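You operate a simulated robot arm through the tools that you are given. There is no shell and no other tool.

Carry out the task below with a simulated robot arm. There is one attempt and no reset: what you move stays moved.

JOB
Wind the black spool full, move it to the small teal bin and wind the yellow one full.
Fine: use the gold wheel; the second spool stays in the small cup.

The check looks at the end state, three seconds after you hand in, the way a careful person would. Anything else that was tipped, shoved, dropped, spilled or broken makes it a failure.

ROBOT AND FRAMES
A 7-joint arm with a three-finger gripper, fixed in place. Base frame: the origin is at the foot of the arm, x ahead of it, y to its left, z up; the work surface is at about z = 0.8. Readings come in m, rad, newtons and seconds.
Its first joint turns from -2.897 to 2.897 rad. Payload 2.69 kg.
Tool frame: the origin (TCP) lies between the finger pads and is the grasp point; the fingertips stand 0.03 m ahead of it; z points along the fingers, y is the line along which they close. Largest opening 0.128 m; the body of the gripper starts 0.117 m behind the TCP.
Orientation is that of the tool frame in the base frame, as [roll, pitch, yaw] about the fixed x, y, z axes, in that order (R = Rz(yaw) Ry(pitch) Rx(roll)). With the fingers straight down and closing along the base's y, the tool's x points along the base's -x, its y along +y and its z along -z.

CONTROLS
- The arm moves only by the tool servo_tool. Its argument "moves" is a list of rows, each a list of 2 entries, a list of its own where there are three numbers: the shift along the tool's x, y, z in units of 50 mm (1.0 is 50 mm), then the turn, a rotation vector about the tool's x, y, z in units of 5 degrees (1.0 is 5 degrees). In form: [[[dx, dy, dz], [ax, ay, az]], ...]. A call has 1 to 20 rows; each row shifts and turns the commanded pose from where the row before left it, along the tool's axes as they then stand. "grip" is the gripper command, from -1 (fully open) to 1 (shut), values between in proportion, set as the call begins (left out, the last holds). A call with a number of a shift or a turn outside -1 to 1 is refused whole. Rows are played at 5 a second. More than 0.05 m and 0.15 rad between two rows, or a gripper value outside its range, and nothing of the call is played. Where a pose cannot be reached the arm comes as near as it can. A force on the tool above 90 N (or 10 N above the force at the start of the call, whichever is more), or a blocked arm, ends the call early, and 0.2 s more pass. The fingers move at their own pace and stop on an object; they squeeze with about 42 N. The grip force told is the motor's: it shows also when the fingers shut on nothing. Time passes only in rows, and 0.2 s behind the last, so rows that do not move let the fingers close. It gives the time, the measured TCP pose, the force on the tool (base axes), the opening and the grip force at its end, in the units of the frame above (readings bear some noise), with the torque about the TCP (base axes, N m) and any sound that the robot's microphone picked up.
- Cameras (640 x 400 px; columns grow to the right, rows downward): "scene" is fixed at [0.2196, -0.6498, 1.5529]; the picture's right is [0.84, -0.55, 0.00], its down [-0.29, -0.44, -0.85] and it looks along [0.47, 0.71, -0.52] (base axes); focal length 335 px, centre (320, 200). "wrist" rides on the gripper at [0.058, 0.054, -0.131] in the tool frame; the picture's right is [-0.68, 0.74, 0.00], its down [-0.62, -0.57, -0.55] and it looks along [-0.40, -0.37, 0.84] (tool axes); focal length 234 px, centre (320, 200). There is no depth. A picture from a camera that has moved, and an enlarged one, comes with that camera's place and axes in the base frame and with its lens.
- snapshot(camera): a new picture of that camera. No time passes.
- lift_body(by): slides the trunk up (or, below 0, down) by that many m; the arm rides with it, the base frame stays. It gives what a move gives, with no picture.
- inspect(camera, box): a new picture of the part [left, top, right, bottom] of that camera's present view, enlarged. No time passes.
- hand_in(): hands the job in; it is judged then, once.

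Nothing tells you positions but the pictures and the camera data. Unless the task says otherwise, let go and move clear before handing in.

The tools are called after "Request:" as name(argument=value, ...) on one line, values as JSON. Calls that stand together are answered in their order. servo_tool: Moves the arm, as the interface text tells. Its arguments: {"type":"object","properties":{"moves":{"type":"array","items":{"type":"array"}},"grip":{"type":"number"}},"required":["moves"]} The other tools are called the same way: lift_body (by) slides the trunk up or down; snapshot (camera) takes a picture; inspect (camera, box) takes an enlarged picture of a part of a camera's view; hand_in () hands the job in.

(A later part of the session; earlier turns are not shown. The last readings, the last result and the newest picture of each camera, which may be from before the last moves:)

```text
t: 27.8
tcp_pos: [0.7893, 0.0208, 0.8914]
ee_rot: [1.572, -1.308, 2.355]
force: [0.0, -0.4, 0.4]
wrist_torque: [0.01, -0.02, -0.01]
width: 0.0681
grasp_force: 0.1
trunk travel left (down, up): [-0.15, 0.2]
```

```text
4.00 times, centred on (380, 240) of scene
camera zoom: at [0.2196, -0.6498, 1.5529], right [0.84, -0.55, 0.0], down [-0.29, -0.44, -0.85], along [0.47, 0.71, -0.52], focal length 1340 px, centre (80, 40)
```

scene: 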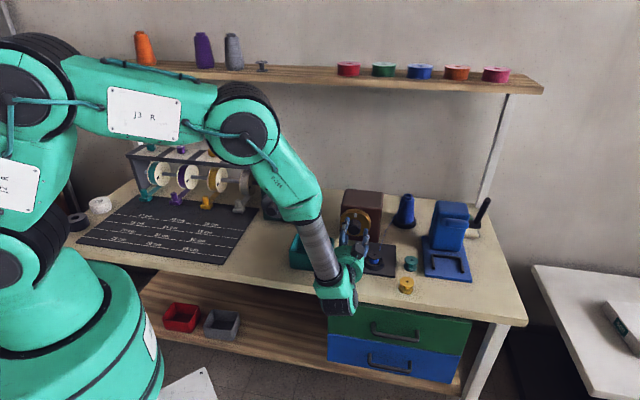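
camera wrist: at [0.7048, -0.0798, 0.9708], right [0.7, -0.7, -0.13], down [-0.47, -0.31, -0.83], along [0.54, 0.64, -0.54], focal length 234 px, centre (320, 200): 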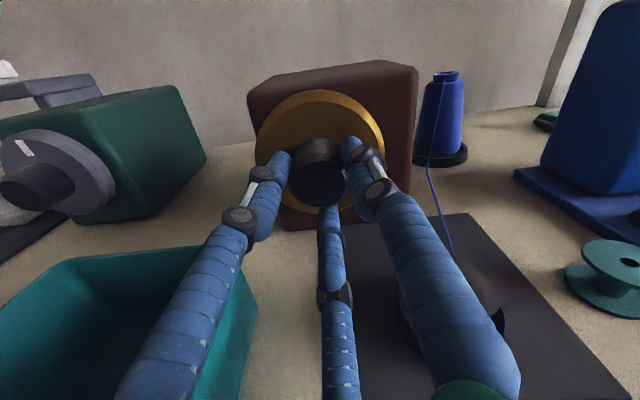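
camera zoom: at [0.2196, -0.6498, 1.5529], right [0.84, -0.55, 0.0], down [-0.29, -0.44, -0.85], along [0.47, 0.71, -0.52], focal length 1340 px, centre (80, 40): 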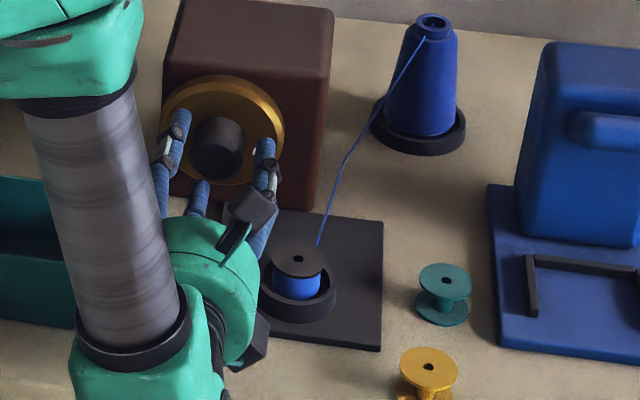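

Request:
servo_tool(moves=[[[0, 0, 0], [0, 0, -1]], [[0, 0, 0], [0, 0, -1]], [[0, 0, 0], [0, 0, -1]], [[0, 0, 0], [0, 0, -1]], [[0, 0, 0], [0, 0, -1]], [[0, 0, 0], [0, 0, -1]], [[0, 0, 0], [0, 0, -1]], [[0, 0, 0], [0, 0, -1]], [[0, 0, 0], [0, 0, -1]], [[0, 0, 0], [0, 0, -1]], [[0, 0, 0], [0, 0, -1]], [[0, 0, 0], [0, 0, -1]], [[0, 0, 0], [0, 0, -1]], [[0, 0, 0], [0, 0, -1]], [[0, 0, 0], [0, 0, -1]], [[0, 0, 0], [0, 0, -1]], [[0, 0, 0], [0, 0, -1]], [[0, 0, 0], [0, 0, -1]], [[0, 0, 0], [0, 0, -1]], [[0, 0, 0], [0, 0, -1]]])

Request:
inspect(camera="scene", box=[330, 190, 430, 290])

Request:
inspect(camera="scene", box=[355, 240, 395, 280])

```text
t: 32.0
tcp_pos: [0.7902, 0.0208, 0.8918]
ee_rot: [1.569, 0.436, 2.357]
force: [-0.8, -0.3, -0.4]
wrist_torque: [-0.03, -0.03, -0.02]
width: 0.0678
grasp_force: 0.1
trunk travel left (down, up): [-0.15, 0.2]
```

```text
4.00 times, centred on (380, 240) of scene
camera zoom: at [0.2196, -0.6498, 1.5529], right [0.84, -0.55, 0.0], down [-0.29, -0.44, -0.85], along [0.47, 0.71, -0.52], focal length 1340 px, centre (80, 40)
```

zoom: 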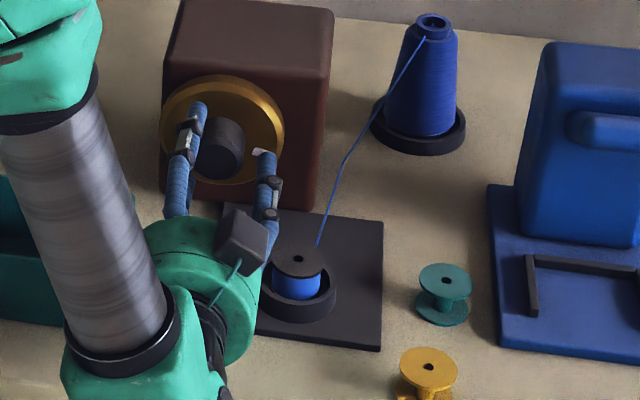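

```text
10.00 times, centred on (375, 260) of scene
camera zoom: at [0.2196, -0.6498, 1.5529], right [0.84, -0.55, 0.0], down [-0.29, -0.44, -0.85], along [0.47, 0.71, -0.52], focal length 3349 px, centre (-230, -400)
```

zoom: 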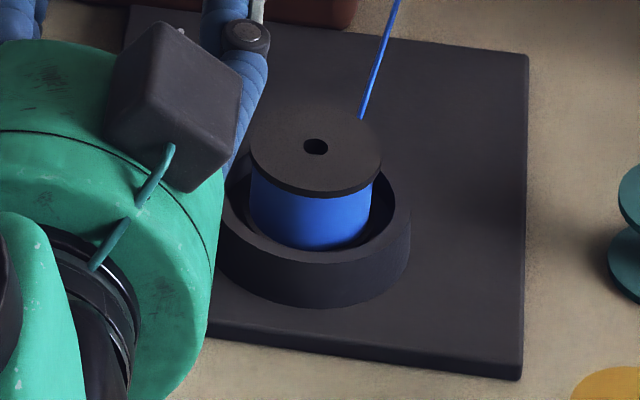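

The wheel held its position. I'll regrip and turn in small increments.

Request:
servo_tool(moves=[[[0, 0, 0], [0, 0, 0]], [[0, 0, 0], [0, 0, 0]], [[0, 0, 0], [0, 0, 0]]], grip=1)

Request:
servo_tool(moves=[[[0, 0, 0], [0, 0, 1]], [[0, 0, 0], [0, 0, 1]], [[0, 0, 0], [0, 0, 0]]])

Request:
inspect(camera="scene", box=[355, 240, 395, 280])

```text
t: 32.8
tcp_pos: [0.791, 0.0205, 0.8921]
ee_rot: [1.57, 0.437, 2.356]
force: [0.1, -1.0, 2.6]
wrist_torque: [0.02, -0.02, 0.02]
width: 0.0427
grasp_force: 44.8
trunk travel left (down, up): [-0.15, 0.2]
```

```text
t: 33.6
tcp_pos: [0.7898, 0.02, 0.8916]
ee_rot: [1.57, 0.263, 2.356]
force: [7.5, 1.8, 4.7]
wrist_torque: [0.21, -0.18, 0.0]
width: 0.0429
grasp_force: 45.0
trunk travel left (down, up): [-0.15, 0.2]
```

```text
10.00 times, centred on (375, 260) of scene
camera zoom: at [0.2196, -0.6498, 1.5529], right [0.84, -0.55, 0.0], down [-0.29, -0.44, -0.85], along [0.47, 0.71, -0.52], focal length 3349 px, centre (-230, -400)
```

zoom: 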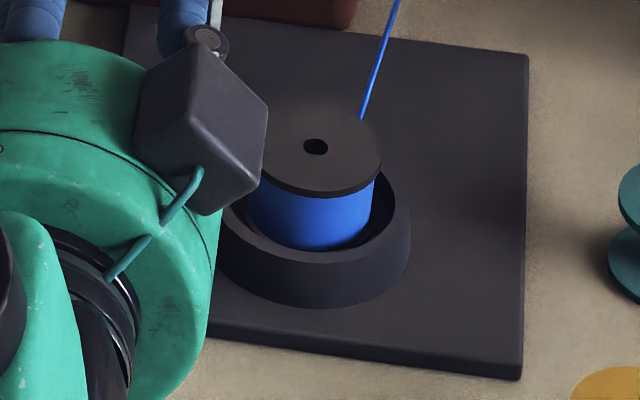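

Request:
servo_tool(moves=[[[0, 0, 0], [0, 0, 1]], [[0, 0, 0], [0, 0, 1]], [[0, 0, 0], [0, 0, 0]]])

Request:
inspect(camera="scene", box=[355, 240, 395, 280])

Request:
inspect(camera="wrist", box=[300, 200, 640, 400])

```text
t: 34.4
tcp_pos: [0.7899, 0.02, 0.8909]
ee_rot: [1.569, 0.089, 2.356]
force: [5.8, -2.6, 6.2]
wrist_torque: [0.0, 0.05, -0.07]
width: 0.0428
grasp_force: 44.7
trunk travel left (down, up): [-0.15, 0.2]
```

```text
10.00 times, centred on (375, 260) of scene
camera zoom: at [0.2196, -0.6498, 1.5529], right [0.84, -0.55, 0.0], down [-0.29, -0.44, -0.85], along [0.47, 0.71, -0.52], focal length 3349 px, centre (-230, -400)
```

zoom: 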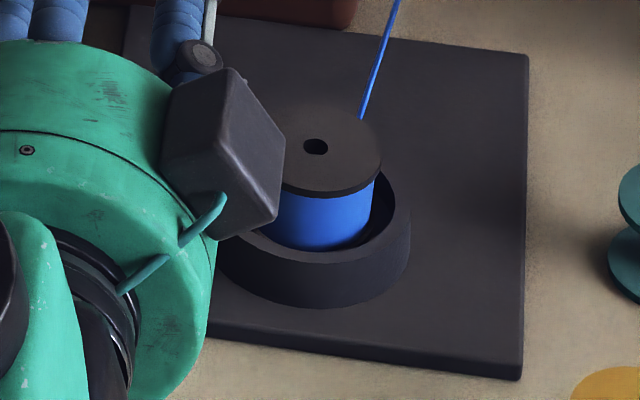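

```text
1.88 times, centred on (470, 300) of wrist
camera zoom: at [0.6521, -0.0283, 0.9402], right [0.43, -0.43, 0.79], down [0.08, -0.86, -0.51], along [0.9, 0.28, -0.33], focal length 441 px, centre (38, 12)
```

zoom: 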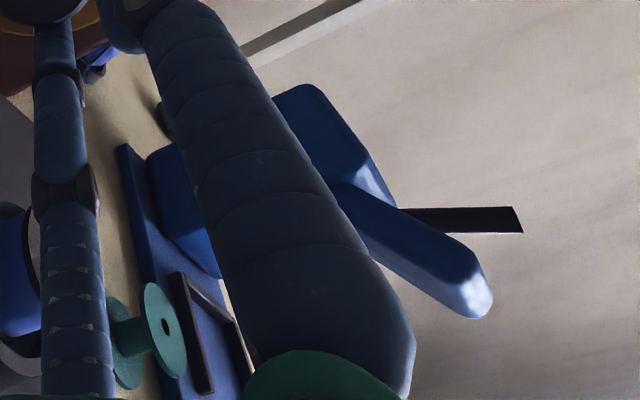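

Request:
inspect(camera="scene", box=[366, 250, 386, 268])

Request:
inspect(camera="scene", box=[330, 190, 430, 290])

Request:
snapshot(camera="wrist")

```text
16.00 times, centred on (376, 259) of scene
camera zoom: at [0.2196, -0.6498, 1.5529], right [0.84, -0.55, 0.0], down [-0.29, -0.44, -0.85], along [0.47, 0.71, -0.52], focal length 5358 px, centre (-576, -744)
```

zoom: 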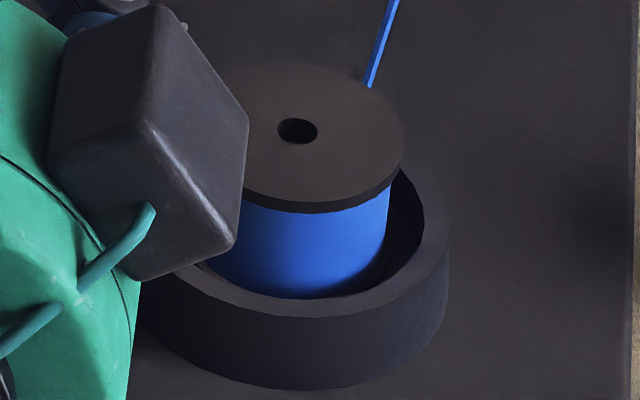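

```text
4.00 times, centred on (380, 240) of scene
camera zoom: at [0.2196, -0.6498, 1.5529], right [0.84, -0.55, 0.0], down [-0.29, -0.44, -0.85], along [0.47, 0.71, -0.52], focal length 1340 px, centre (80, 40)
```

zoom: 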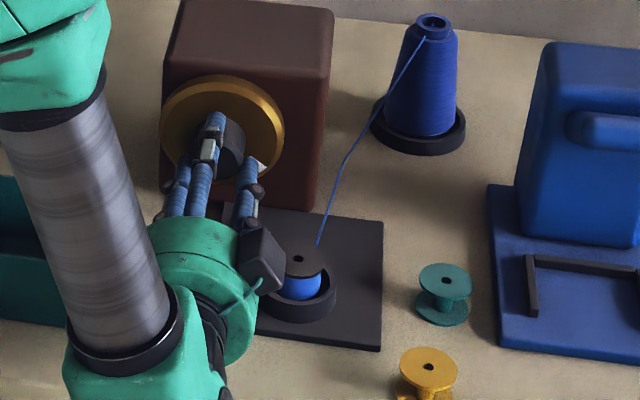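

```text
taken
camera wrist: at [0.6521, -0.0283, 0.9402], right [0.43, -0.43, 0.79], down [0.08, -0.86, -0.51], along [0.9, 0.28, -0.33], focal length 234 px, centre (320, 200)
```

wrist: 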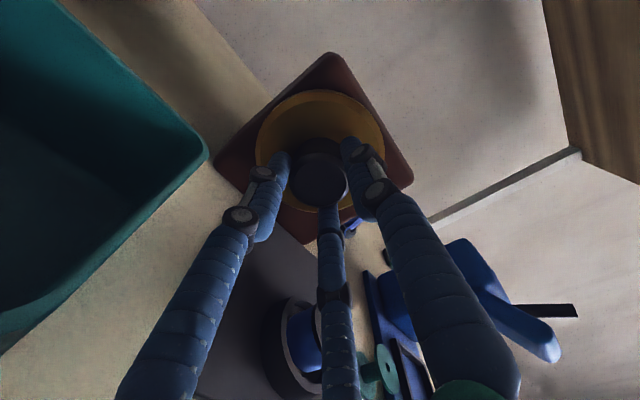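

Request:
servo_tool(moves=[[[0, 0, 0], [0, 0, 1]], [[0, 0, 0], [0, 0, 0]]])

Request:
inspect(camera="scene", box=[366, 250, 386, 268])

```text
t: 35.0
tcp_pos: [0.79, 0.0205, 0.8905]
ee_rot: [1.567, 0.0, 2.356]
force: [10.8, 0.6, 10.3]
wrist_torque: [0.23, -0.23, -0.3]
width: 0.043
grasp_force: 45.1
trunk travel left (down, up): [-0.15, 0.2]
```

```text
16.00 times, centred on (376, 259) of scene
camera zoom: at [0.2196, -0.6498, 1.5529], right [0.84, -0.55, 0.0], down [-0.29, -0.44, -0.85], along [0.47, 0.71, -0.52], focal length 5358 px, centre (-576, -744)
```

zoom: 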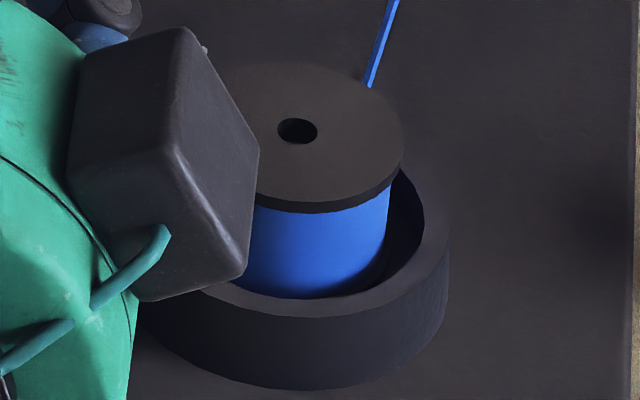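

The winding stopped growing at the flange edge while the wheel kept turning freely, so the black spool is full. Now I'll release the knob and back straight out.

Request:
servo_tool(moves=[[[0, 0, 0], [0, 0, 0]], [[0, 0, 0], [0, 0, 0]], [[0, 0, -0.4], [0, 0, 0]], [[0, 0, -0.5], [0, 0, 0]], [[0, 0, -0.5], [0, 0, 0]], [[0, 0, -0.5], [0, 0, 0]], [[0, 0, -0.5], [0, 0, 0]], [[0, 0, 0], [0, 0, 0]]], grip=-0.06)

Request:
snapshot(camera="scene")

Request:
snapshot(camera="wrist")

Request:
inspect(camera="scene", box=[355, 240, 395, 280])

```text
t: 36.8
tcp_pos: [0.7039, -0.0651, 0.8911]
ee_rot: [1.573, 0.0, 2.357]
force: [-0.7, 0.1, 0.2]
wrist_torque: [0.02, -0.03, 0.0]
width: 0.0682
grasp_force: 0.1
trunk travel left (down, up): [-0.15, 0.2]
```

```text
taken
```

scene: 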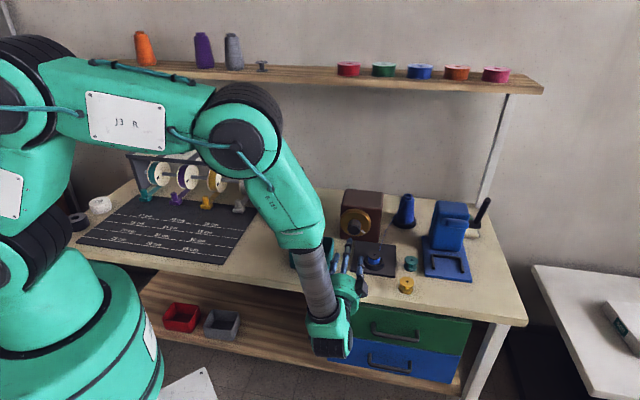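

```text
taken
camera wrist: at [0.5692, -0.1163, 0.9446], right [0.48, -0.48, 0.74], down [0.05, -0.82, -0.57], along [0.88, 0.31, -0.37], focal length 234 px, centre (320, 200)
```

wrist: 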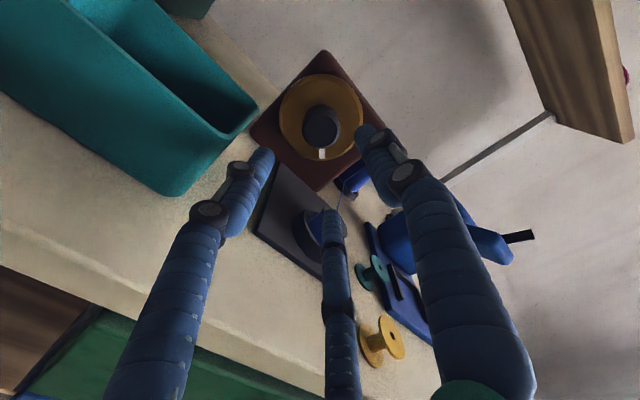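

```text
10.00 times, centred on (375, 260) of scene
camera zoom: at [0.2196, -0.6498, 1.5529], right [0.84, -0.55, 0.0], down [-0.29, -0.44, -0.85], along [0.47, 0.71, -0.52], focal length 3349 px, centre (-230, -400)
```

zoom: 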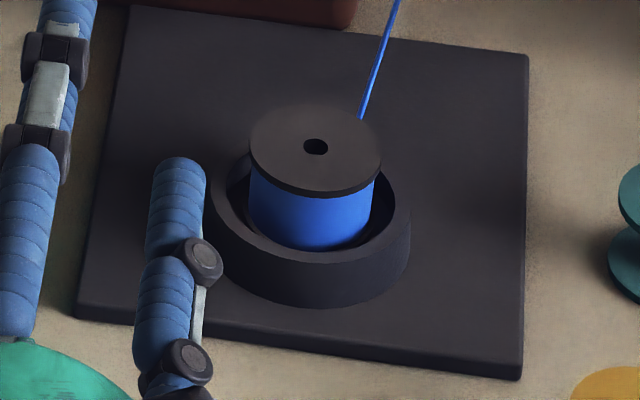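

The black spool is clearly wound full. I'll raise the hand, roll back and pitch down, so I can pick the spool from above.

Request:
servo_tool(moves=[[[0, 0.6, 0], [0, 0, 0]], [[0, 0.6, 0], [0, 0, 0]], [[0, 0.6, 0], [0, 0, 0]], [[0, 0.6, 0], [0, 0, 0]], [[0, 0.6, 0], [0, 0, 0]], [[0, 0.6, 0], [0, 0, 0]], [[0, 0.6, 0], [0, 0, 0]], [[0, 0.4, 0], [0, 0, 0]]])

Request:
servo_tool(moves=[[[0, 0, 0], [0, 0, -1]], [[0, 0, 0], [0, 0, -1]], [[0, 0, 0], [0, 0, -1]], [[0, 0, 0], [0, 0, -1]], [[0, 0, 0], [0, 0, -1]], [[0, 0, 0], [0, 0, -1]], [[0, 0, 0], [0, 0, -1]], [[0, 0, 0], [0, 0, -1]], [[0, 0, 0], [0, 0, -1]], [[0, 0, 0], [0, 0, -1]], [[0, 0, 0], [0, 0, -1]], [[0, 0, 0], [0, 0, -1]], [[0, 0, 0], [0, 0, -1]], [[0, 0, 0], [0, 0, -1]], [[0, 0, 0], [0, 0, -1]], [[0, 0, 0], [0, 0, -1]], [[0, 0, 0], [0, 0, -1]], [[0, 0, 0], [0, 0, -1]]])

Request:
servo_tool(moves=[[[0, 0, 0], [0, 1, 0]], [[0, 0, 0], [0, 1, 0]], [[0, 0, 0], [0, 1, 0]], [[0, 0, 0], [0, 1, 0]], [[0, 0, 0], [0, 1, 0]], [[0, 0, 0], [0, 1, 0]], [[0, 0, 0], [0, 1, 0]], [[0, 0, 0], [0, 1, 0]], [[0, 0, 0], [0, 1, 0]], [[0, 0, 0], [0, 1, 0]], [[0, 0, 0], [0, 1, 0]], [[0, 0, 0], [0, 1, 0]], [[0, 0, 0], [0, 1, 0]], [[0, 0, 0], [0, 1, 0]], [[0, 0, 0], [0, 1, 0]], [[0, 0, 0], [0, 1, 0]], [[0, 0, 0], [0, 1, 0]], [[0, 0, 0], [0, 1, 0]]])

Request:
snapshot(camera="wrist")

Request:
snapshot(camera="scene")

```text
t: 38.6
tcp_pos: [0.7057, -0.0665, 1.121]
ee_rot: [1.572, 0.001, 2.357]
force: [0.4, 0.0, 0.1]
wrist_torque: [0.03, 0.0, 0.0]
width: 0.0679
grasp_force: 0.0
trunk travel left (down, up): [-0.15, 0.2]
```

```text
t: 42.4
tcp_pos: [0.7044, -0.0627, 1.1216]
ee_rot: [-1.53, 1.569, -0.747]
force: [-0.3, -1.1, -0.4]
wrist_torque: [0.0, 0.02, -0.04]
width: 0.068
grasp_force: 0.0
trunk travel left (down, up): [-0.15, 0.2]
```

```text
t: 46.2
tcp_pos: [0.7063, -0.0639, 1.1211]
ee_rot: [-3.141, -0.001, -2.356]
force: [-0.7, 0.4, 0.3]
wrist_torque: [0.0, -0.02, -0.01]
width: 0.068
grasp_force: 0.0
trunk travel left (down, up): [-0.15, 0.2]
```

```text
taken
camera wrist: at [0.6246, -0.0675, 1.252], right [-0.04, 1.0, 0.0], down [0.84, 0.04, 0.55], along [0.55, 0.02, -0.84], focal length 234 px, centre (320, 200)
```

wrist: 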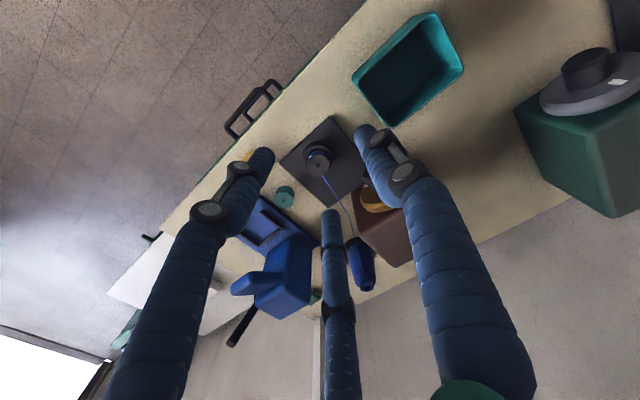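

```text
taken
```

scene: 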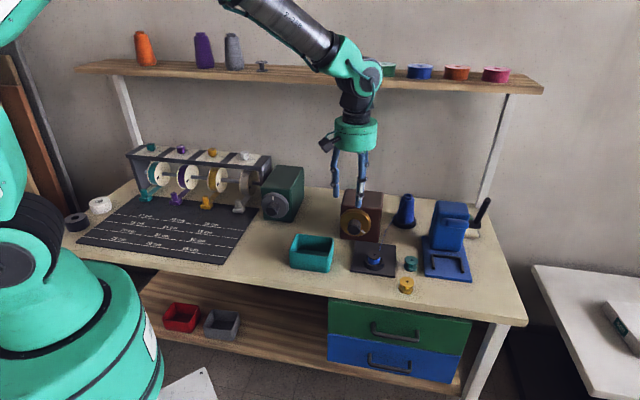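

Request:
servo_tool(moves=[[[-0.5, -0.48, 0], [0, 0, 0]], [[-0.5, -0.48, 0], [0, 0, 0]], [[-0.464, -0.46, 0], [0, 0, 0]], [[0, 0, 0.6], [0, 0, 0]], [[0, 0, 0.6], [0, 0, 0]], [[0, 0, 0.6], [0, 0, 0]], [[0, 0, 0.6], [0, 0, 0]], [[0, 0, 0], [0, 0, 0]]])

Request:
snapshot(camera="wrist")

Request:
inspect(camera="scene", box=[320, 170, 440, 290])

```text
t: 48.0
tcp_pos: [0.8059, -0.062, 1.0008]
ee_rot: [3.142, 0.0, -2.356]
force: [0.1, 0.1, -0.6]
wrist_torque: [0.0, 0.02, -0.03]
width: 0.0678
grasp_force: 0.1
trunk travel left (down, up): [-0.15, 0.2]
```

```text
taken
camera wrist: at [0.7258, -0.0662, 1.1315], right [-0.04, 1.0, 0.0], down [0.84, 0.04, 0.55], along [0.55, 0.02, -0.84], focal length 234 px, centre (320, 200)
```

wrist: 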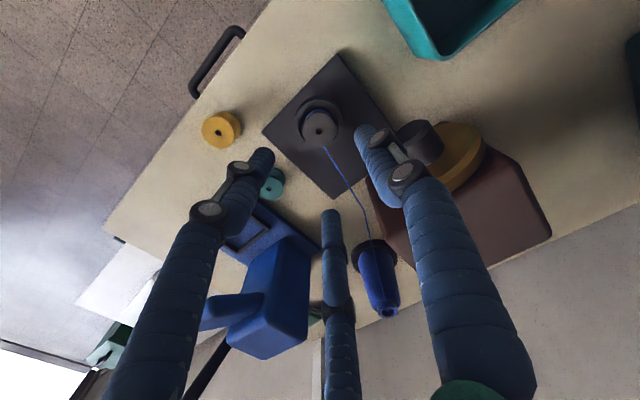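

```text
3.33 times, centred on (380, 230) of scene
camera zoom: at [0.2196, -0.6498, 1.5529], right [0.84, -0.55, 0.0], down [-0.29, -0.44, -0.85], along [0.47, 0.71, -0.52], focal length 1116 px, centre (120, 100)
```

zoom: 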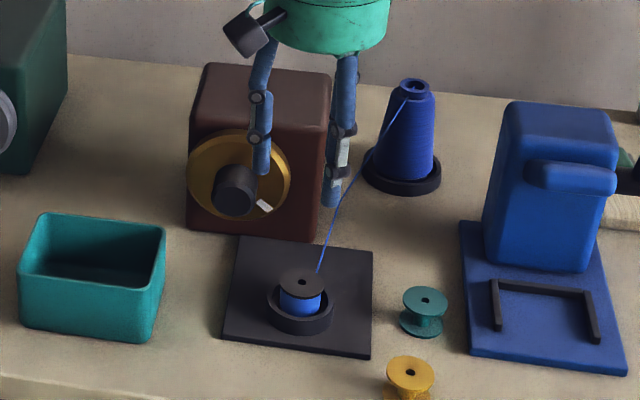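

Request:
inspect(camera="wrist", box=[260, 80, 380, 180])

Request:
inspect(camera="wrist", box=[180, 90, 300, 220])

```text
4.00 times, centred on (320, 130) of wrist
camera zoom: at [0.7258, -0.0662, 1.1315], right [-0.04, 1.0, 0.0], down [0.84, 0.04, 0.55], along [0.55, 0.02, -0.84], focal length 937 px, centre (320, 480)
```

zoom: 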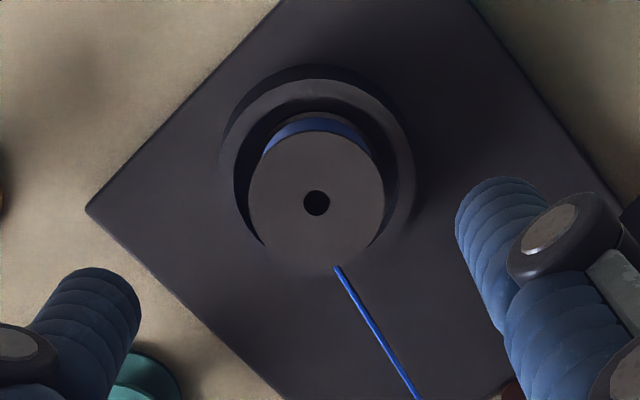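

```text
3.08 times, centred on (240, 155) of wrist
camera zoom: at [0.7258, -0.0662, 1.1315], right [-0.04, 1.0, 0.0], down [0.84, 0.04, 0.55], along [0.55, 0.02, -0.84], focal length 720 px, centre (566, 338)
```

zoom: 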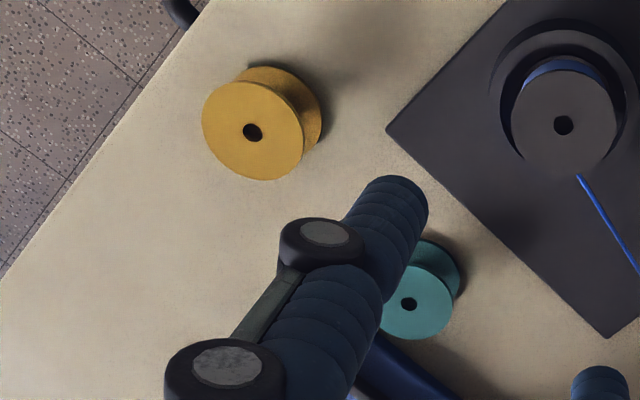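

The spool top is at about (0.809, -0.064, 0.850). I'll correct a few millimetres and descend until the fingertips are just below the top flange, above the cup rim.

Request:
servo_tool(moves=[[[-0.014, -0.07, 0], [0, 0, 0]], [[0, 0, 0.6], [0, 0, 0]], [[0, 0, 0.6], [0, 0, 0]], [[0, 0, 0.5], [0, 0, 0]], [[0, 0, 0.4], [0, 0, 0]], [[0, 0, 0.3], [0, 0, 0]], [[0, 0, 0], [0, 0, 0]]])

Request:
snapshot(camera="wrist")

Request:
inspect(camera="scene", box=[335, 215, 425, 285])

```text
t: 49.6
tcp_pos: [0.8105, -0.0644, 0.8804]
ee_rot: [3.14, 0.001, -2.355]
force: [-0.6, -0.7, -0.7]
wrist_torque: [0.03, 0.05, -0.01]
width: 0.0681
grasp_force: 0.1
trunk travel left (down, up): [-0.15, 0.2]
```

```text
taken
camera wrist: at [0.7295, -0.0679, 1.0119], right [-0.04, 1.0, 0.0], down [0.84, 0.04, 0.55], along [0.55, 0.02, -0.84], focal length 234 px, centre (320, 200)
```

wrist: 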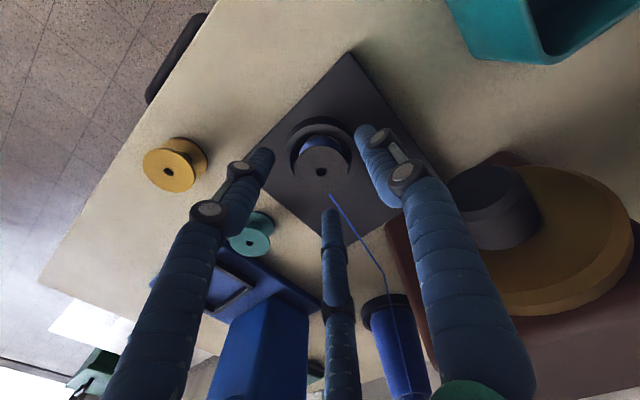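

```text
5.71 times, centred on (380, 250) of scene
camera zoom: at [0.2196, -0.6498, 1.5529], right [0.84, -0.55, 0.0], down [-0.29, -0.44, -0.85], along [0.47, 0.71, -0.52], focal length 1914 px, centre (-23, -86)
```

zoom: 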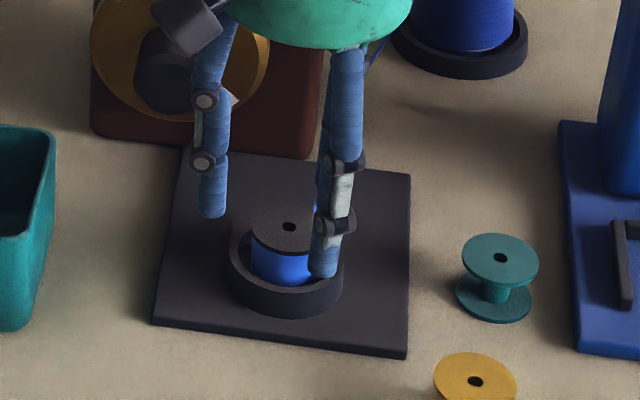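

Request:
servo_tool(moves=[[[0, 0, 0.12], [0, 0, 0]], [[0, 0, 0.12], [0, 0, 0]], [[0, 0, 0], [0, 0, 0]]])

Request:
inspect(camera="wrist", box=[250, 110, 390, 230])

Request:
inspect(camera="scene", box=[350, 230, 410, 280])

```text
t: 50.4
tcp_pos: [0.8101, -0.0657, 0.8692]
ee_rot: [3.141, 0.0, -2.355]
force: [-0.3, 0.0, 0.6]
wrist_torque: [0.01, 0.0, -0.02]
width: 0.0679
grasp_force: 0.0
trunk travel left (down, up): [-0.15, 0.2]
```

```text
3.33 times, centred on (320, 170) of wrist
camera zoom: at [0.7296, -0.0688, 0.9999], right [-0.04, 1.0, 0.0], down [0.84, 0.04, 0.55], along [0.55, 0.02, -0.84], focal length 781 px, centre (320, 300)
```

zoom: 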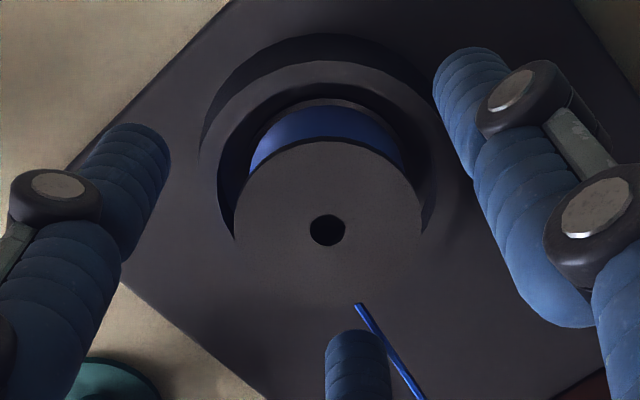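

```text
8.00 times, centred on (380, 255) of scene
camera zoom: at [0.2196, -0.6498, 1.5529], right [0.84, -0.55, 0.0], down [-0.29, -0.44, -0.85], along [0.47, 0.71, -0.52], focal length 2679 px, centre (-160, -240)
```

zoom: 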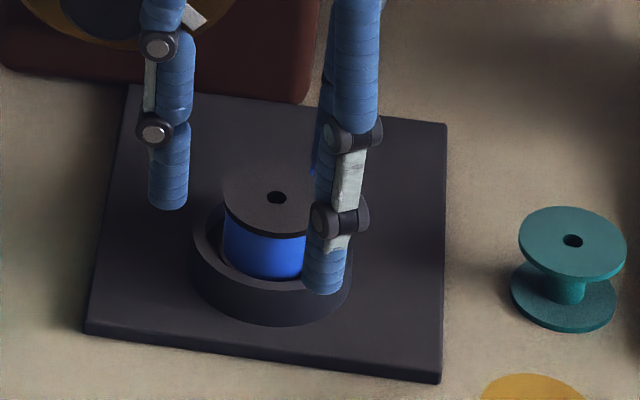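

Request:
servo_tool(moves=[[[0, 0, 0.1], [0, 0, 0]], [[0, 0, 0], [0, 0, 0]]])

Request:
servo_tool(moves=[[[0, 0, 0], [0, 0, 0]], [[0, 0, 0], [0, 0, 0]], [[0, 0, 0], [0, 0, 0]]], grip=1)

Request:
inspect(camera="wrist", box=[250, 110, 390, 230])

Request:
inspect(camera="scene", box=[350, 230, 410, 280])

```text
t: 51.0
tcp_pos: [0.8093, -0.0651, 0.8629]
ee_rot: [-3.141, 0.0, -2.356]
force: [0.4, -0.6, 0.6]
wrist_torque: [0.0, 0.06, 0.04]
width: 0.0678
grasp_force: 0.1
trunk travel left (down, up): [-0.15, 0.2]
```

```text
t: 51.8
tcp_pos: [0.8099, -0.0649, 0.8655]
ee_rot: [-3.141, -0.001, -2.356]
force: [0.2, 0.4, 0.4]
wrist_torque: [0.02, -0.02, -0.02]
width: 0.0394
grasp_force: 42.5
trunk travel left (down, up): [-0.15, 0.2]
```

```text
3.33 times, centred on (320, 170) of wrist
camera zoom: at [0.7294, -0.0685, 0.9955], right [-0.04, 1.0, 0.0], down [0.84, 0.04, 0.55], along [0.55, 0.02, -0.84], focal length 781 px, centre (320, 300)
```

zoom: 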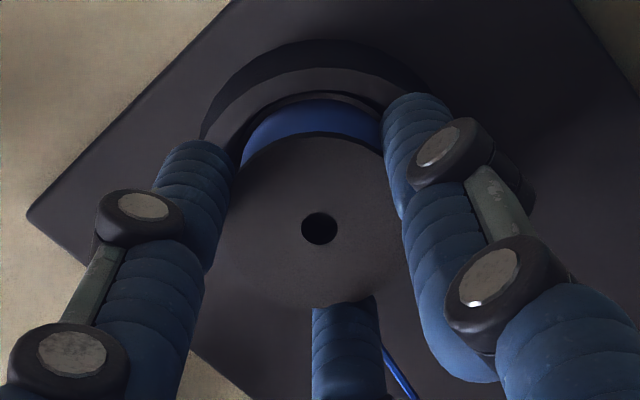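

```text
8.00 times, centred on (380, 255) of scene
camera zoom: at [0.2196, -0.6498, 1.5529], right [0.84, -0.55, 0.0], down [-0.29, -0.44, -0.85], along [0.47, 0.71, -0.52], focal length 2679 px, centre (-160, -240)
```

zoom: 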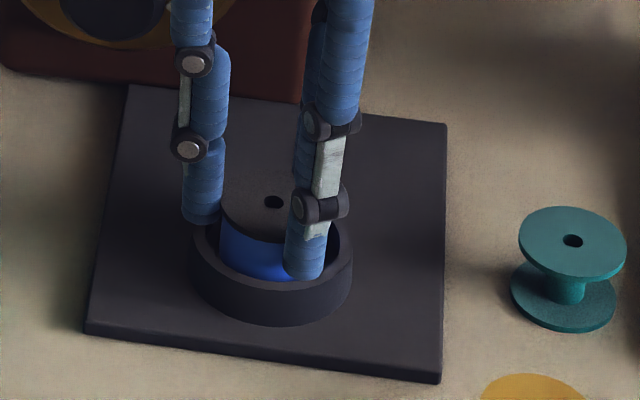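

The spool is gripped at 0.039 m with no side load. I'll lift straight up slowly.

Request:
servo_tool(moves=[[[0, 0, -0.2], [0, 0, 0]], [[0, 0, -0.3], [0, 0, 0]], [[0, 0, -0.4], [0, 0, 0]], [[0, 0, -0.4], [0, 0, 0]], [[0, 0, -0.4], [0, 0, 0]], [[0, 0, -0.4], [0, 0, 0]], [[0, 0, -0.4], [0, 0, 0]], [[0, 0, 0], [0, 0, 0]]])

Request:
snapshot(camera="wrist")

Request:
inspect(camera="scene", box=[320, 180, 440, 290])

```text
t: 53.6
tcp_pos: [0.8092, -0.0646, 0.9924]
ee_rot: [-3.141, 0.0, -2.356]
force: [-0.6, 0.8, 0.3]
wrist_torque: [-0.02, -0.04, 0.01]
width: 0.0393
grasp_force: 42.0
trunk travel left (down, up): [-0.15, 0.2]
```

```text
taken
camera wrist: at [0.7294, -0.0667, 1.1224], right [-0.04, 1.0, 0.0], down [0.84, 0.04, 0.55], along [0.55, 0.02, -0.84], focal length 234 px, centre (320, 200)
```

wrist: 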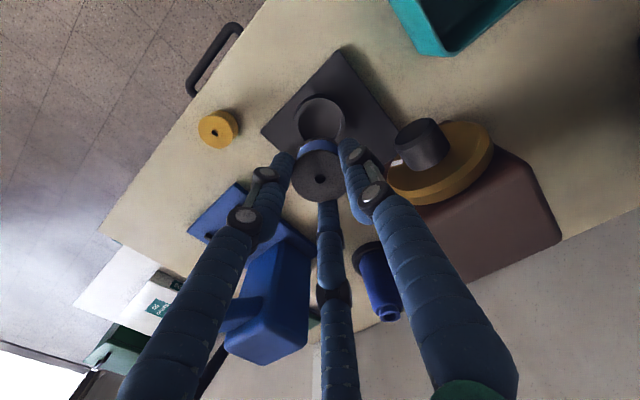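

```text
3.64 times, centred on (380, 235) of scene
camera zoom: at [0.2196, -0.6498, 1.5529], right [0.84, -0.55, 0.0], down [-0.29, -0.44, -0.85], along [0.47, 0.71, -0.52], focal length 1218 px, centre (102, 73)
```

zoom: 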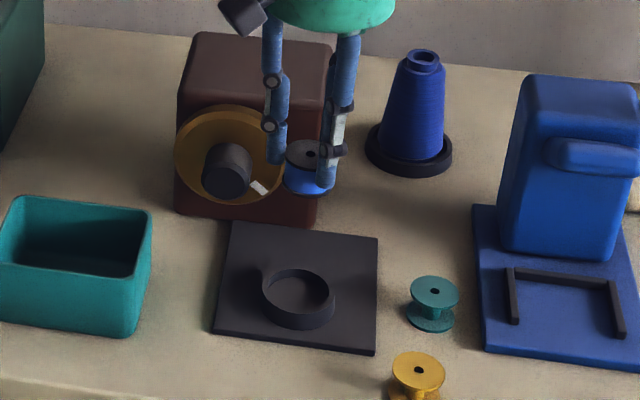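

The black spool is out and held, and the thread has come free. I'll carry it over to the teal bin.

Request:
servo_tool(moves=[[[0, 0, -0.5], [0, 0, 0]], [[0.073, 0.665, 0], [0, 0, 0]], [[0.073, 0.665, 0], [0, 0, 0]], [[0.073, 0.665, 0], [0, 0, 0]], [[0.073, 0.665, 0], [0, 0, 0]], [[0.073, 0.665, 0], [0, 0, 0]], [[0.073, 0.665, 0], [0, 0, 0]], [[0, 0, 0], [0, 0, 0]]])

Request:
snapshot(camera="wrist")

Request:
snapshot(camera="scene")

```text
t: 55.4
tcp_pos: [0.6534, 0.0614, 1.0128]
ee_rot: [-3.141, 0.0, -2.356]
force: [-0.1, -0.1, -0.8]
wrist_torque: [-0.01, -0.06, -0.02]
width: 0.0395
grasp_force: 41.9
trunk travel left (down, up): [-0.15, 0.2]
```

```text
taken
camera wrist: at [0.5722, 0.0591, 1.1446], right [-0.04, 1.0, 0.0], down [0.84, 0.04, 0.55], along [0.55, 0.02, -0.84], focal length 234 px, centre (320, 200)
```

wrist: 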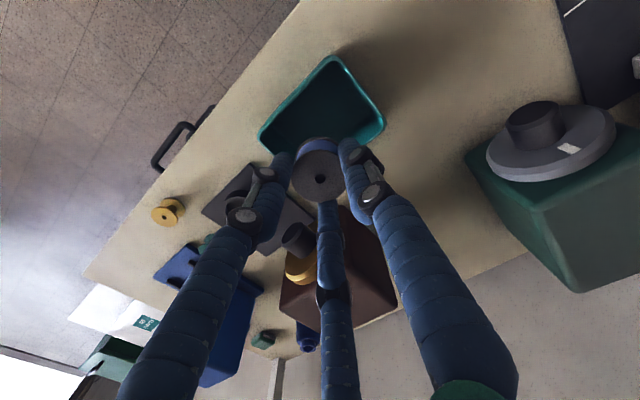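

```text
taken
```

scene: 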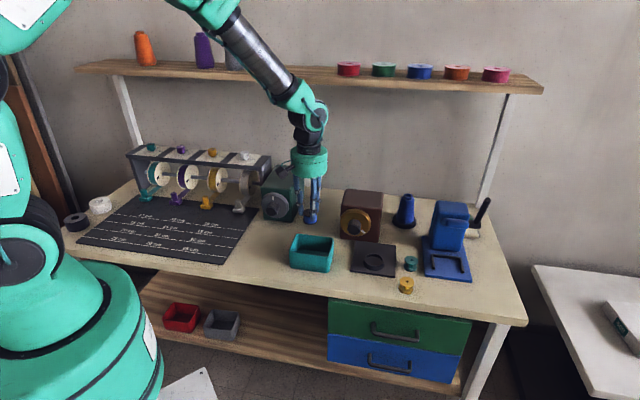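

Request:
servo_tool(moves=[[[0, 0, 0.5], [0, 0, 0]], [[0, 0, 0.5], [0, 0, 0]], [[0, 0, 0.5], [0, 0, 0]], [[0, 0, 0.5], [0, 0, 0]], [[0, 0, 0.4], [0, 0, 0]], [[0, 0, 0.2], [0, 0, 0]], [[0, 0, 0], [0, 0, 0]]])

Request:
snapshot(camera="wrist")

Request:
inspect(camera="scene", box=[260, 190, 380, 290])

```text
t: 57.0
tcp_pos: [0.6531, 0.0601, 0.8844]
ee_rot: [-3.141, 0.0, -2.356]
force: [0.2, -0.1, -0.9]
wrist_torque: [0.05, 0.01, 0.01]
width: 0.0394
grasp_force: 42.0
trunk travel left (down, up): [-0.15, 0.2]
```

```text
taken
camera wrist: at [0.5726, 0.0578, 1.0144], right [-0.04, 1.0, 0.0], down [0.84, 0.04, 0.55], along [0.55, 0.02, -0.84], focal length 234 px, centre (320, 200)
```

wrist: 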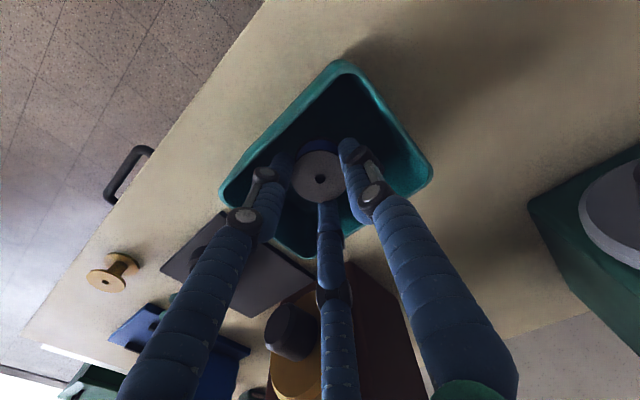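

```text
4.00 times, centred on (320, 240) of scene
camera zoom: at [0.2196, -0.6498, 1.5529], right [0.84, -0.55, 0.0], down [-0.29, -0.44, -0.85], along [0.47, 0.71, -0.52], focal length 1340 px, centre (320, 40)
```

zoom: 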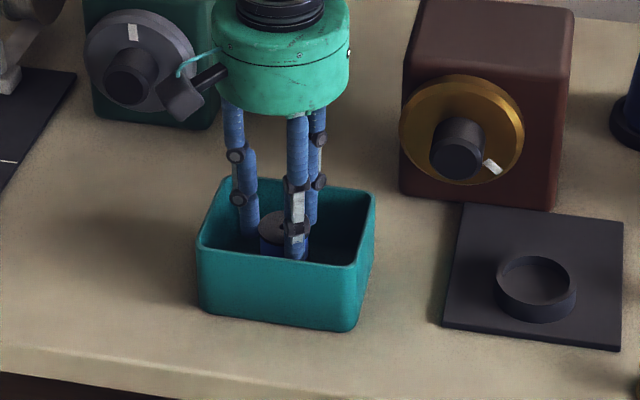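

Request:
servo_tool(moves=[[[0, 0, 0.1], [0, 0, 0]], [[0, 0, 0.1], [0, 0, 0]], [[0, 0, 0.1], [0, 0, 0]], [[0, 0, 0], [0, 0, 0]]])

Request:
servo_tool(moves=[[[0, 0, 0.06], [0, 0, 0]], [[0, 0, 0], [0, 0, 0]]])

Request:
servo_tool(moves=[[[0, 0, 0.05], [0, 0, 0]], [[0, 0, 0], [0, 0, 0]]])

```text
t: 58.0
tcp_pos: [0.6539, 0.0604, 0.8688]
ee_rot: [3.141, 0.001, -2.356]
force: [0.0, -0.8, -0.4]
wrist_torque: [0.01, -0.02, 0.0]
width: 0.0397
grasp_force: 42.7
trunk travel left (down, up): [-0.15, 0.2]
```

```text
t: 58.6
tcp_pos: [0.6538, 0.0618, 0.8671]
ee_rot: [-3.141, 0.0, -2.355]
force: [-0.3, 0.2, -0.1]
wrist_torque: [-0.02, 0.0, 0.05]
width: 0.0396
grasp_force: 42.5
trunk travel left (down, up): [-0.15, 0.2]
```

```text
t: 59.2
tcp_pos: [0.6525, 0.0618, 0.8638]
ee_rot: [3.141, 0.0, -2.357]
force: [0.2, 0.2, -0.3]
wrist_torque: [-0.01, 0.03, -0.01]
width: 0.0396
grasp_force: 42.2
trunk travel left (down, up): [-0.15, 0.2]
```

Request:
servo_tool(moves=[[[0, 0, 0.05], [0, 0, 0]], [[0, 0, 0], [0, 0, 0]]])

Request:
servo_tool(moves=[[[0, 0, 0.05], [0, 0, 0]], [[0, 0, 0], [0, 0, 0]]])

Request:
inspect(camera="scene", box=[260, 190, 380, 290])

```text
t: 59.8
tcp_pos: [0.6535, 0.0608, 0.8609]
ee_rot: [3.141, 0.0, -2.356]
force: [-0.1, -0.7, -0.1]
wrist_torque: [-0.01, 0.01, 0.02]
width: 0.0396
grasp_force: 41.7
trunk travel left (down, up): [-0.15, 0.2]
```

```text
t: 60.4
tcp_pos: [0.6547, 0.0611, 0.8594]
ee_rot: [3.141, 0.0, -2.357]
force: [-0.2, -0.5, -0.2]
wrist_torque: [0.02, 0.02, 0.03]
width: 0.0396
grasp_force: 41.8
trunk travel left (down, up): [-0.15, 0.2]
```

```text
4.00 times, centred on (320, 240) of scene
camera zoom: at [0.2196, -0.6498, 1.5529], right [0.84, -0.55, 0.0], down [-0.29, -0.44, -0.85], along [0.47, 0.71, -0.52], focal length 1340 px, centre (320, 40)
```

zoom: 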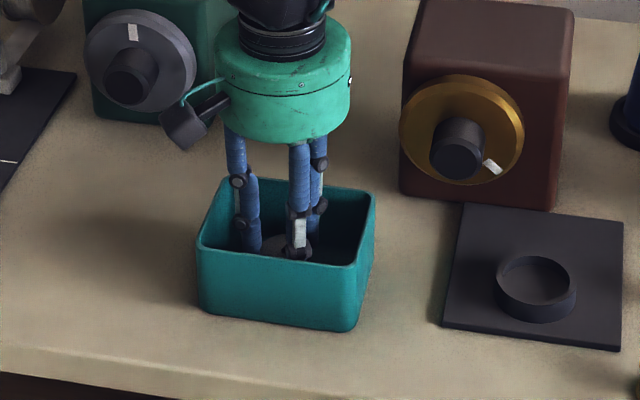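

Request:
servo_tool(moves=[[[0, 0, 0.05], [0, 0, 0]], [[0, 0, 0], [0, 0, 0]]])

Request:
servo_tool(moves=[[[0, 0, 0.05], [0, 0, 0]], [[0, 0, 0], [0, 0, 0]]])

```text
t: 61.0
tcp_pos: [0.6543, 0.061, 0.8559]
ee_rot: [-3.141, 0.001, -2.356]
force: [0.2, 0.1, -1.0]
wrist_torque: [-0.01, 0.02, 0.03]
width: 0.0394
grasp_force: 42.3
trunk travel left (down, up): [-0.15, 0.2]
```

```text
t: 61.6
tcp_pos: [0.6538, 0.0603, 0.853]
ee_rot: [3.14, -0.002, -2.357]
force: [-0.4, -0.1, -0.7]
wrist_torque: [0.01, 0.01, -0.02]
width: 0.0393
grasp_force: 42.1
trunk travel left (down, up): [-0.15, 0.2]
```

Request:
servo_tool(moves=[[[0, 0, 0.04], [0, 0, 0]], [[0, 0, 0], [0, 0, 0]]])

Request:
servo_tool(moves=[[[0, 0, 0.04], [0, 0, 0]], [[0, 0, 0], [0, 0, 0]]])

Request:
inspect(camera="wrist", box=[230, 50, 430, 260])

```text
t: 62.2
tcp_pos: [0.6541, 0.0598, 0.852]
ee_rot: [3.14, -0.001, -2.357]
force: [-2.3, 1.6, 10.9]
wrist_torque: [0.04, 0.05, 0.02]
width: 0.0393
grasp_force: 41.4
trunk travel left (down, up): [-0.15, 0.2]
```

```text
t: 62.8
tcp_pos: [0.6552, 0.0597, 0.8519]
ee_rot: [-3.14, 0.002, -2.357]
force: [0.0, 0.9, 26.1]
wrist_torque: [0.08, -0.09, 0.02]
width: 0.0395
grasp_force: 42.0
trunk travel left (down, up): [-0.15, 0.2]
```

```text
1.90 times, centred on (330, 155) of wrist
camera zoom: at [0.5738, 0.0565, 0.9823], right [-0.04, 1.0, 0.0], down [0.83, 0.04, 0.55], along [0.55, 0.02, -0.83], focal length 446 px, centre (301, 286)
```

zoom: 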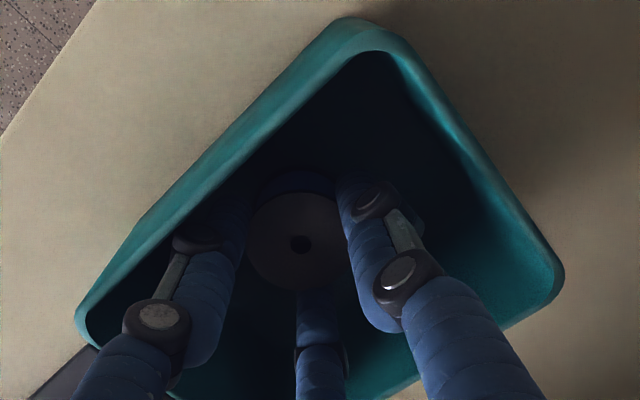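

The spool touches the bin floor at TCP z of about 0.852. I'll ease the pressure, open a little and lift out.

Request:
servo_tool(moves=[[[0, 0, -0.04], [0, 0, 0]], [[0, 0, 0], [0, 0, 0]]])

Request:
servo_tool(moves=[[[0, 0, 0], [0, 0, 0]], [[0, 0, 0], [0, 0, 0]], [[0, 0, -0.2], [0, 0, 0]], [[0, 0, -0.4], [0, 0, 0]], [[0, 0, -0.5], [0, 0, 0]], [[0, 0, -0.5], [0, 0, 0]], [[0, 0, -0.5], [0, 0, 0]], [[0, 0, -0.5], [0, 0, 0]], [[0, 0, 0], [0, 0, 0]]], grip=0.06)

Request:
snapshot(camera="wrist")

Request:
snapshot(camera="scene")

```text
t: 63.4
tcp_pos: [0.6537, 0.06, 0.8521]
ee_rot: [3.141, -0.001, -2.355]
force: [4.6, 0.2, 9.9]
wrist_torque: [-0.04, -0.28, -0.06]
width: 0.0394
grasp_force: 41.7
trunk travel left (down, up): [-0.15, 0.2]
```

```text
t: 65.4
tcp_pos: [0.6521, 0.061, 0.9824]
ee_rot: [-3.141, -0.002, -2.356]
force: [0.8, 0.5, -0.3]
wrist_torque: [0.02, -0.03, 0.0]
width: 0.0602
grasp_force: 0.1
trunk travel left (down, up): [-0.15, 0.2]
```

```text
taken
camera wrist: at [0.5714, 0.0568, 1.113], right [-0.04, 1.0, 0.0], down [0.84, 0.04, 0.55], along [0.55, 0.02, -0.84], focal length 234 px, centre (320, 200)
```

wrist: 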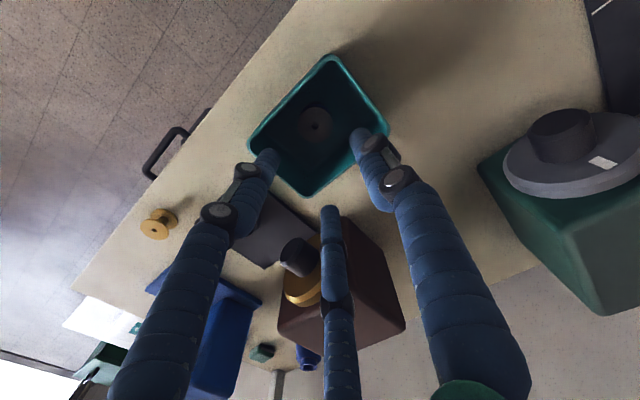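

```text
taken
```

scene: 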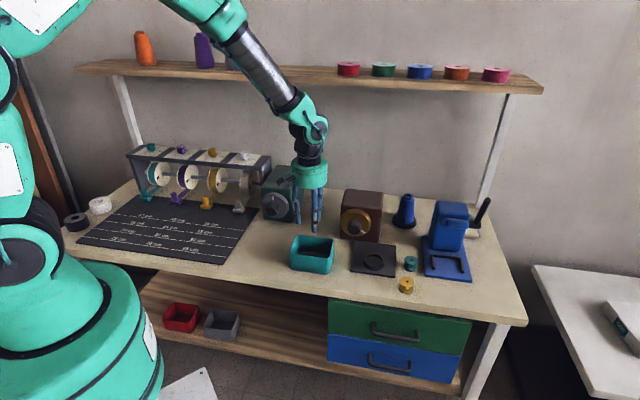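

The black spool stands upright in the teal bin. Next is the yellow spool near (0.824, -0.193), so I'll move above it.

Request:
servo_tool(moves=[[[0, 0, -0.5], [0, 0, 0]], [[0.145, -0.7525, 0], [0, 0, 0]], [[0.145, -0.7525, 0], [0, 0, 0]], [[0.145, -0.7525, 0], [0, 0, 0]], [[0.145, -0.7525, 0], [0, 0, 0]], [[0.145, -0.7525, 0], [0, 0, 0]], [[0.145, -0.7525, 0], [0, 0, 0]], [[0.145, -0.7525, 0], [0, 0, 0]], [[0.145, -0.7525, 0], [0, 0, 0]], [[0, 0, 0], [0, 0, 0]]], grip=-0.06)

Request:
snapshot(camera="wrist")

Request:
inspect(camera="scene", box=[355, 240, 395, 280])

Request:
inspect(camera="scene", box=[385, 255, 435, 305])

```text
t: 67.6
tcp_pos: [0.8281, -0.1946, 1.0061]
ee_rot: [3.14, -0.001, -2.357]
force: [0.0, -1.4, -0.3]
wrist_torque: [0.05, 0.04, -0.01]
width: 0.0677
grasp_force: 0.0
trunk travel left (down, up): [-0.15, 0.2]
```

```text
taken
camera wrist: at [0.7477, -0.1976, 1.1375], right [-0.04, 1.0, 0.0], down [0.84, 0.04, 0.55], along [0.55, 0.02, -0.84], focal length 234 px, centre (320, 200)
```

wrist: 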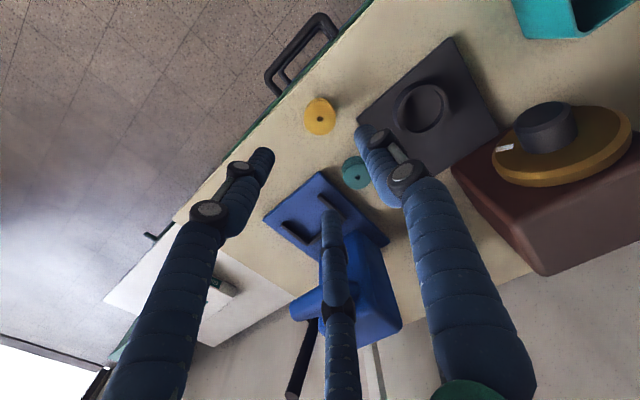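

```text
10.00 times, centred on (375, 260) of scene
camera zoom: at [0.2196, -0.6498, 1.5529], right [0.84, -0.55, 0.0], down [-0.29, -0.44, -0.85], along [0.47, 0.71, -0.52], focal length 3349 px, centre (-230, -400)
```

zoom: 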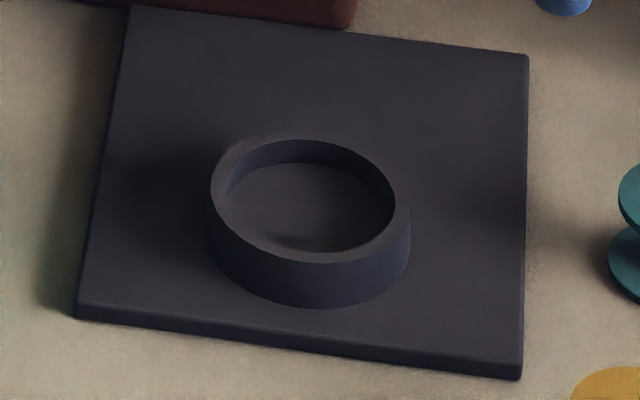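

```text
8.00 times, centred on (410, 280) of scene
camera zoom: at [0.2196, -0.6498, 1.5529], right [0.84, -0.55, 0.0], down [-0.29, -0.44, -0.85], along [0.47, 0.71, -0.52], focal length 2679 px, centre (-400, -440)
```

zoom: 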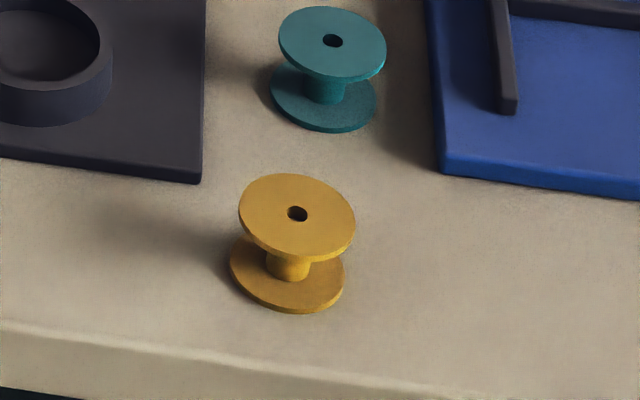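

Request:
inspect(camera="wrist", box=[270, 70, 370, 170])

```text
4.00 times, centred on (320, 120) of wrist
camera zoom: at [0.7477, -0.1976, 1.1375], right [-0.04, 1.0, 0.0], down [0.84, 0.04, 0.55], along [0.55, 0.02, -0.84], focal length 937 px, centre (320, 520)
```

zoom: 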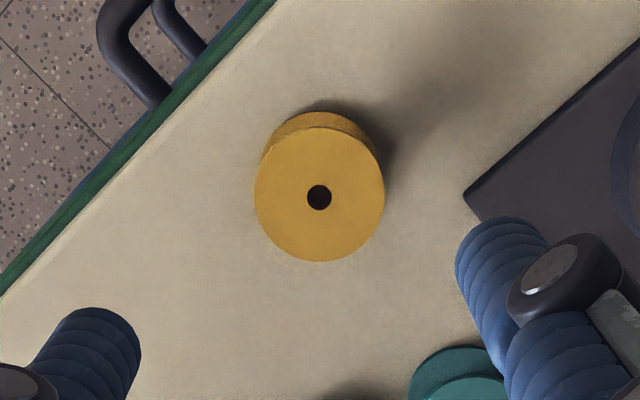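

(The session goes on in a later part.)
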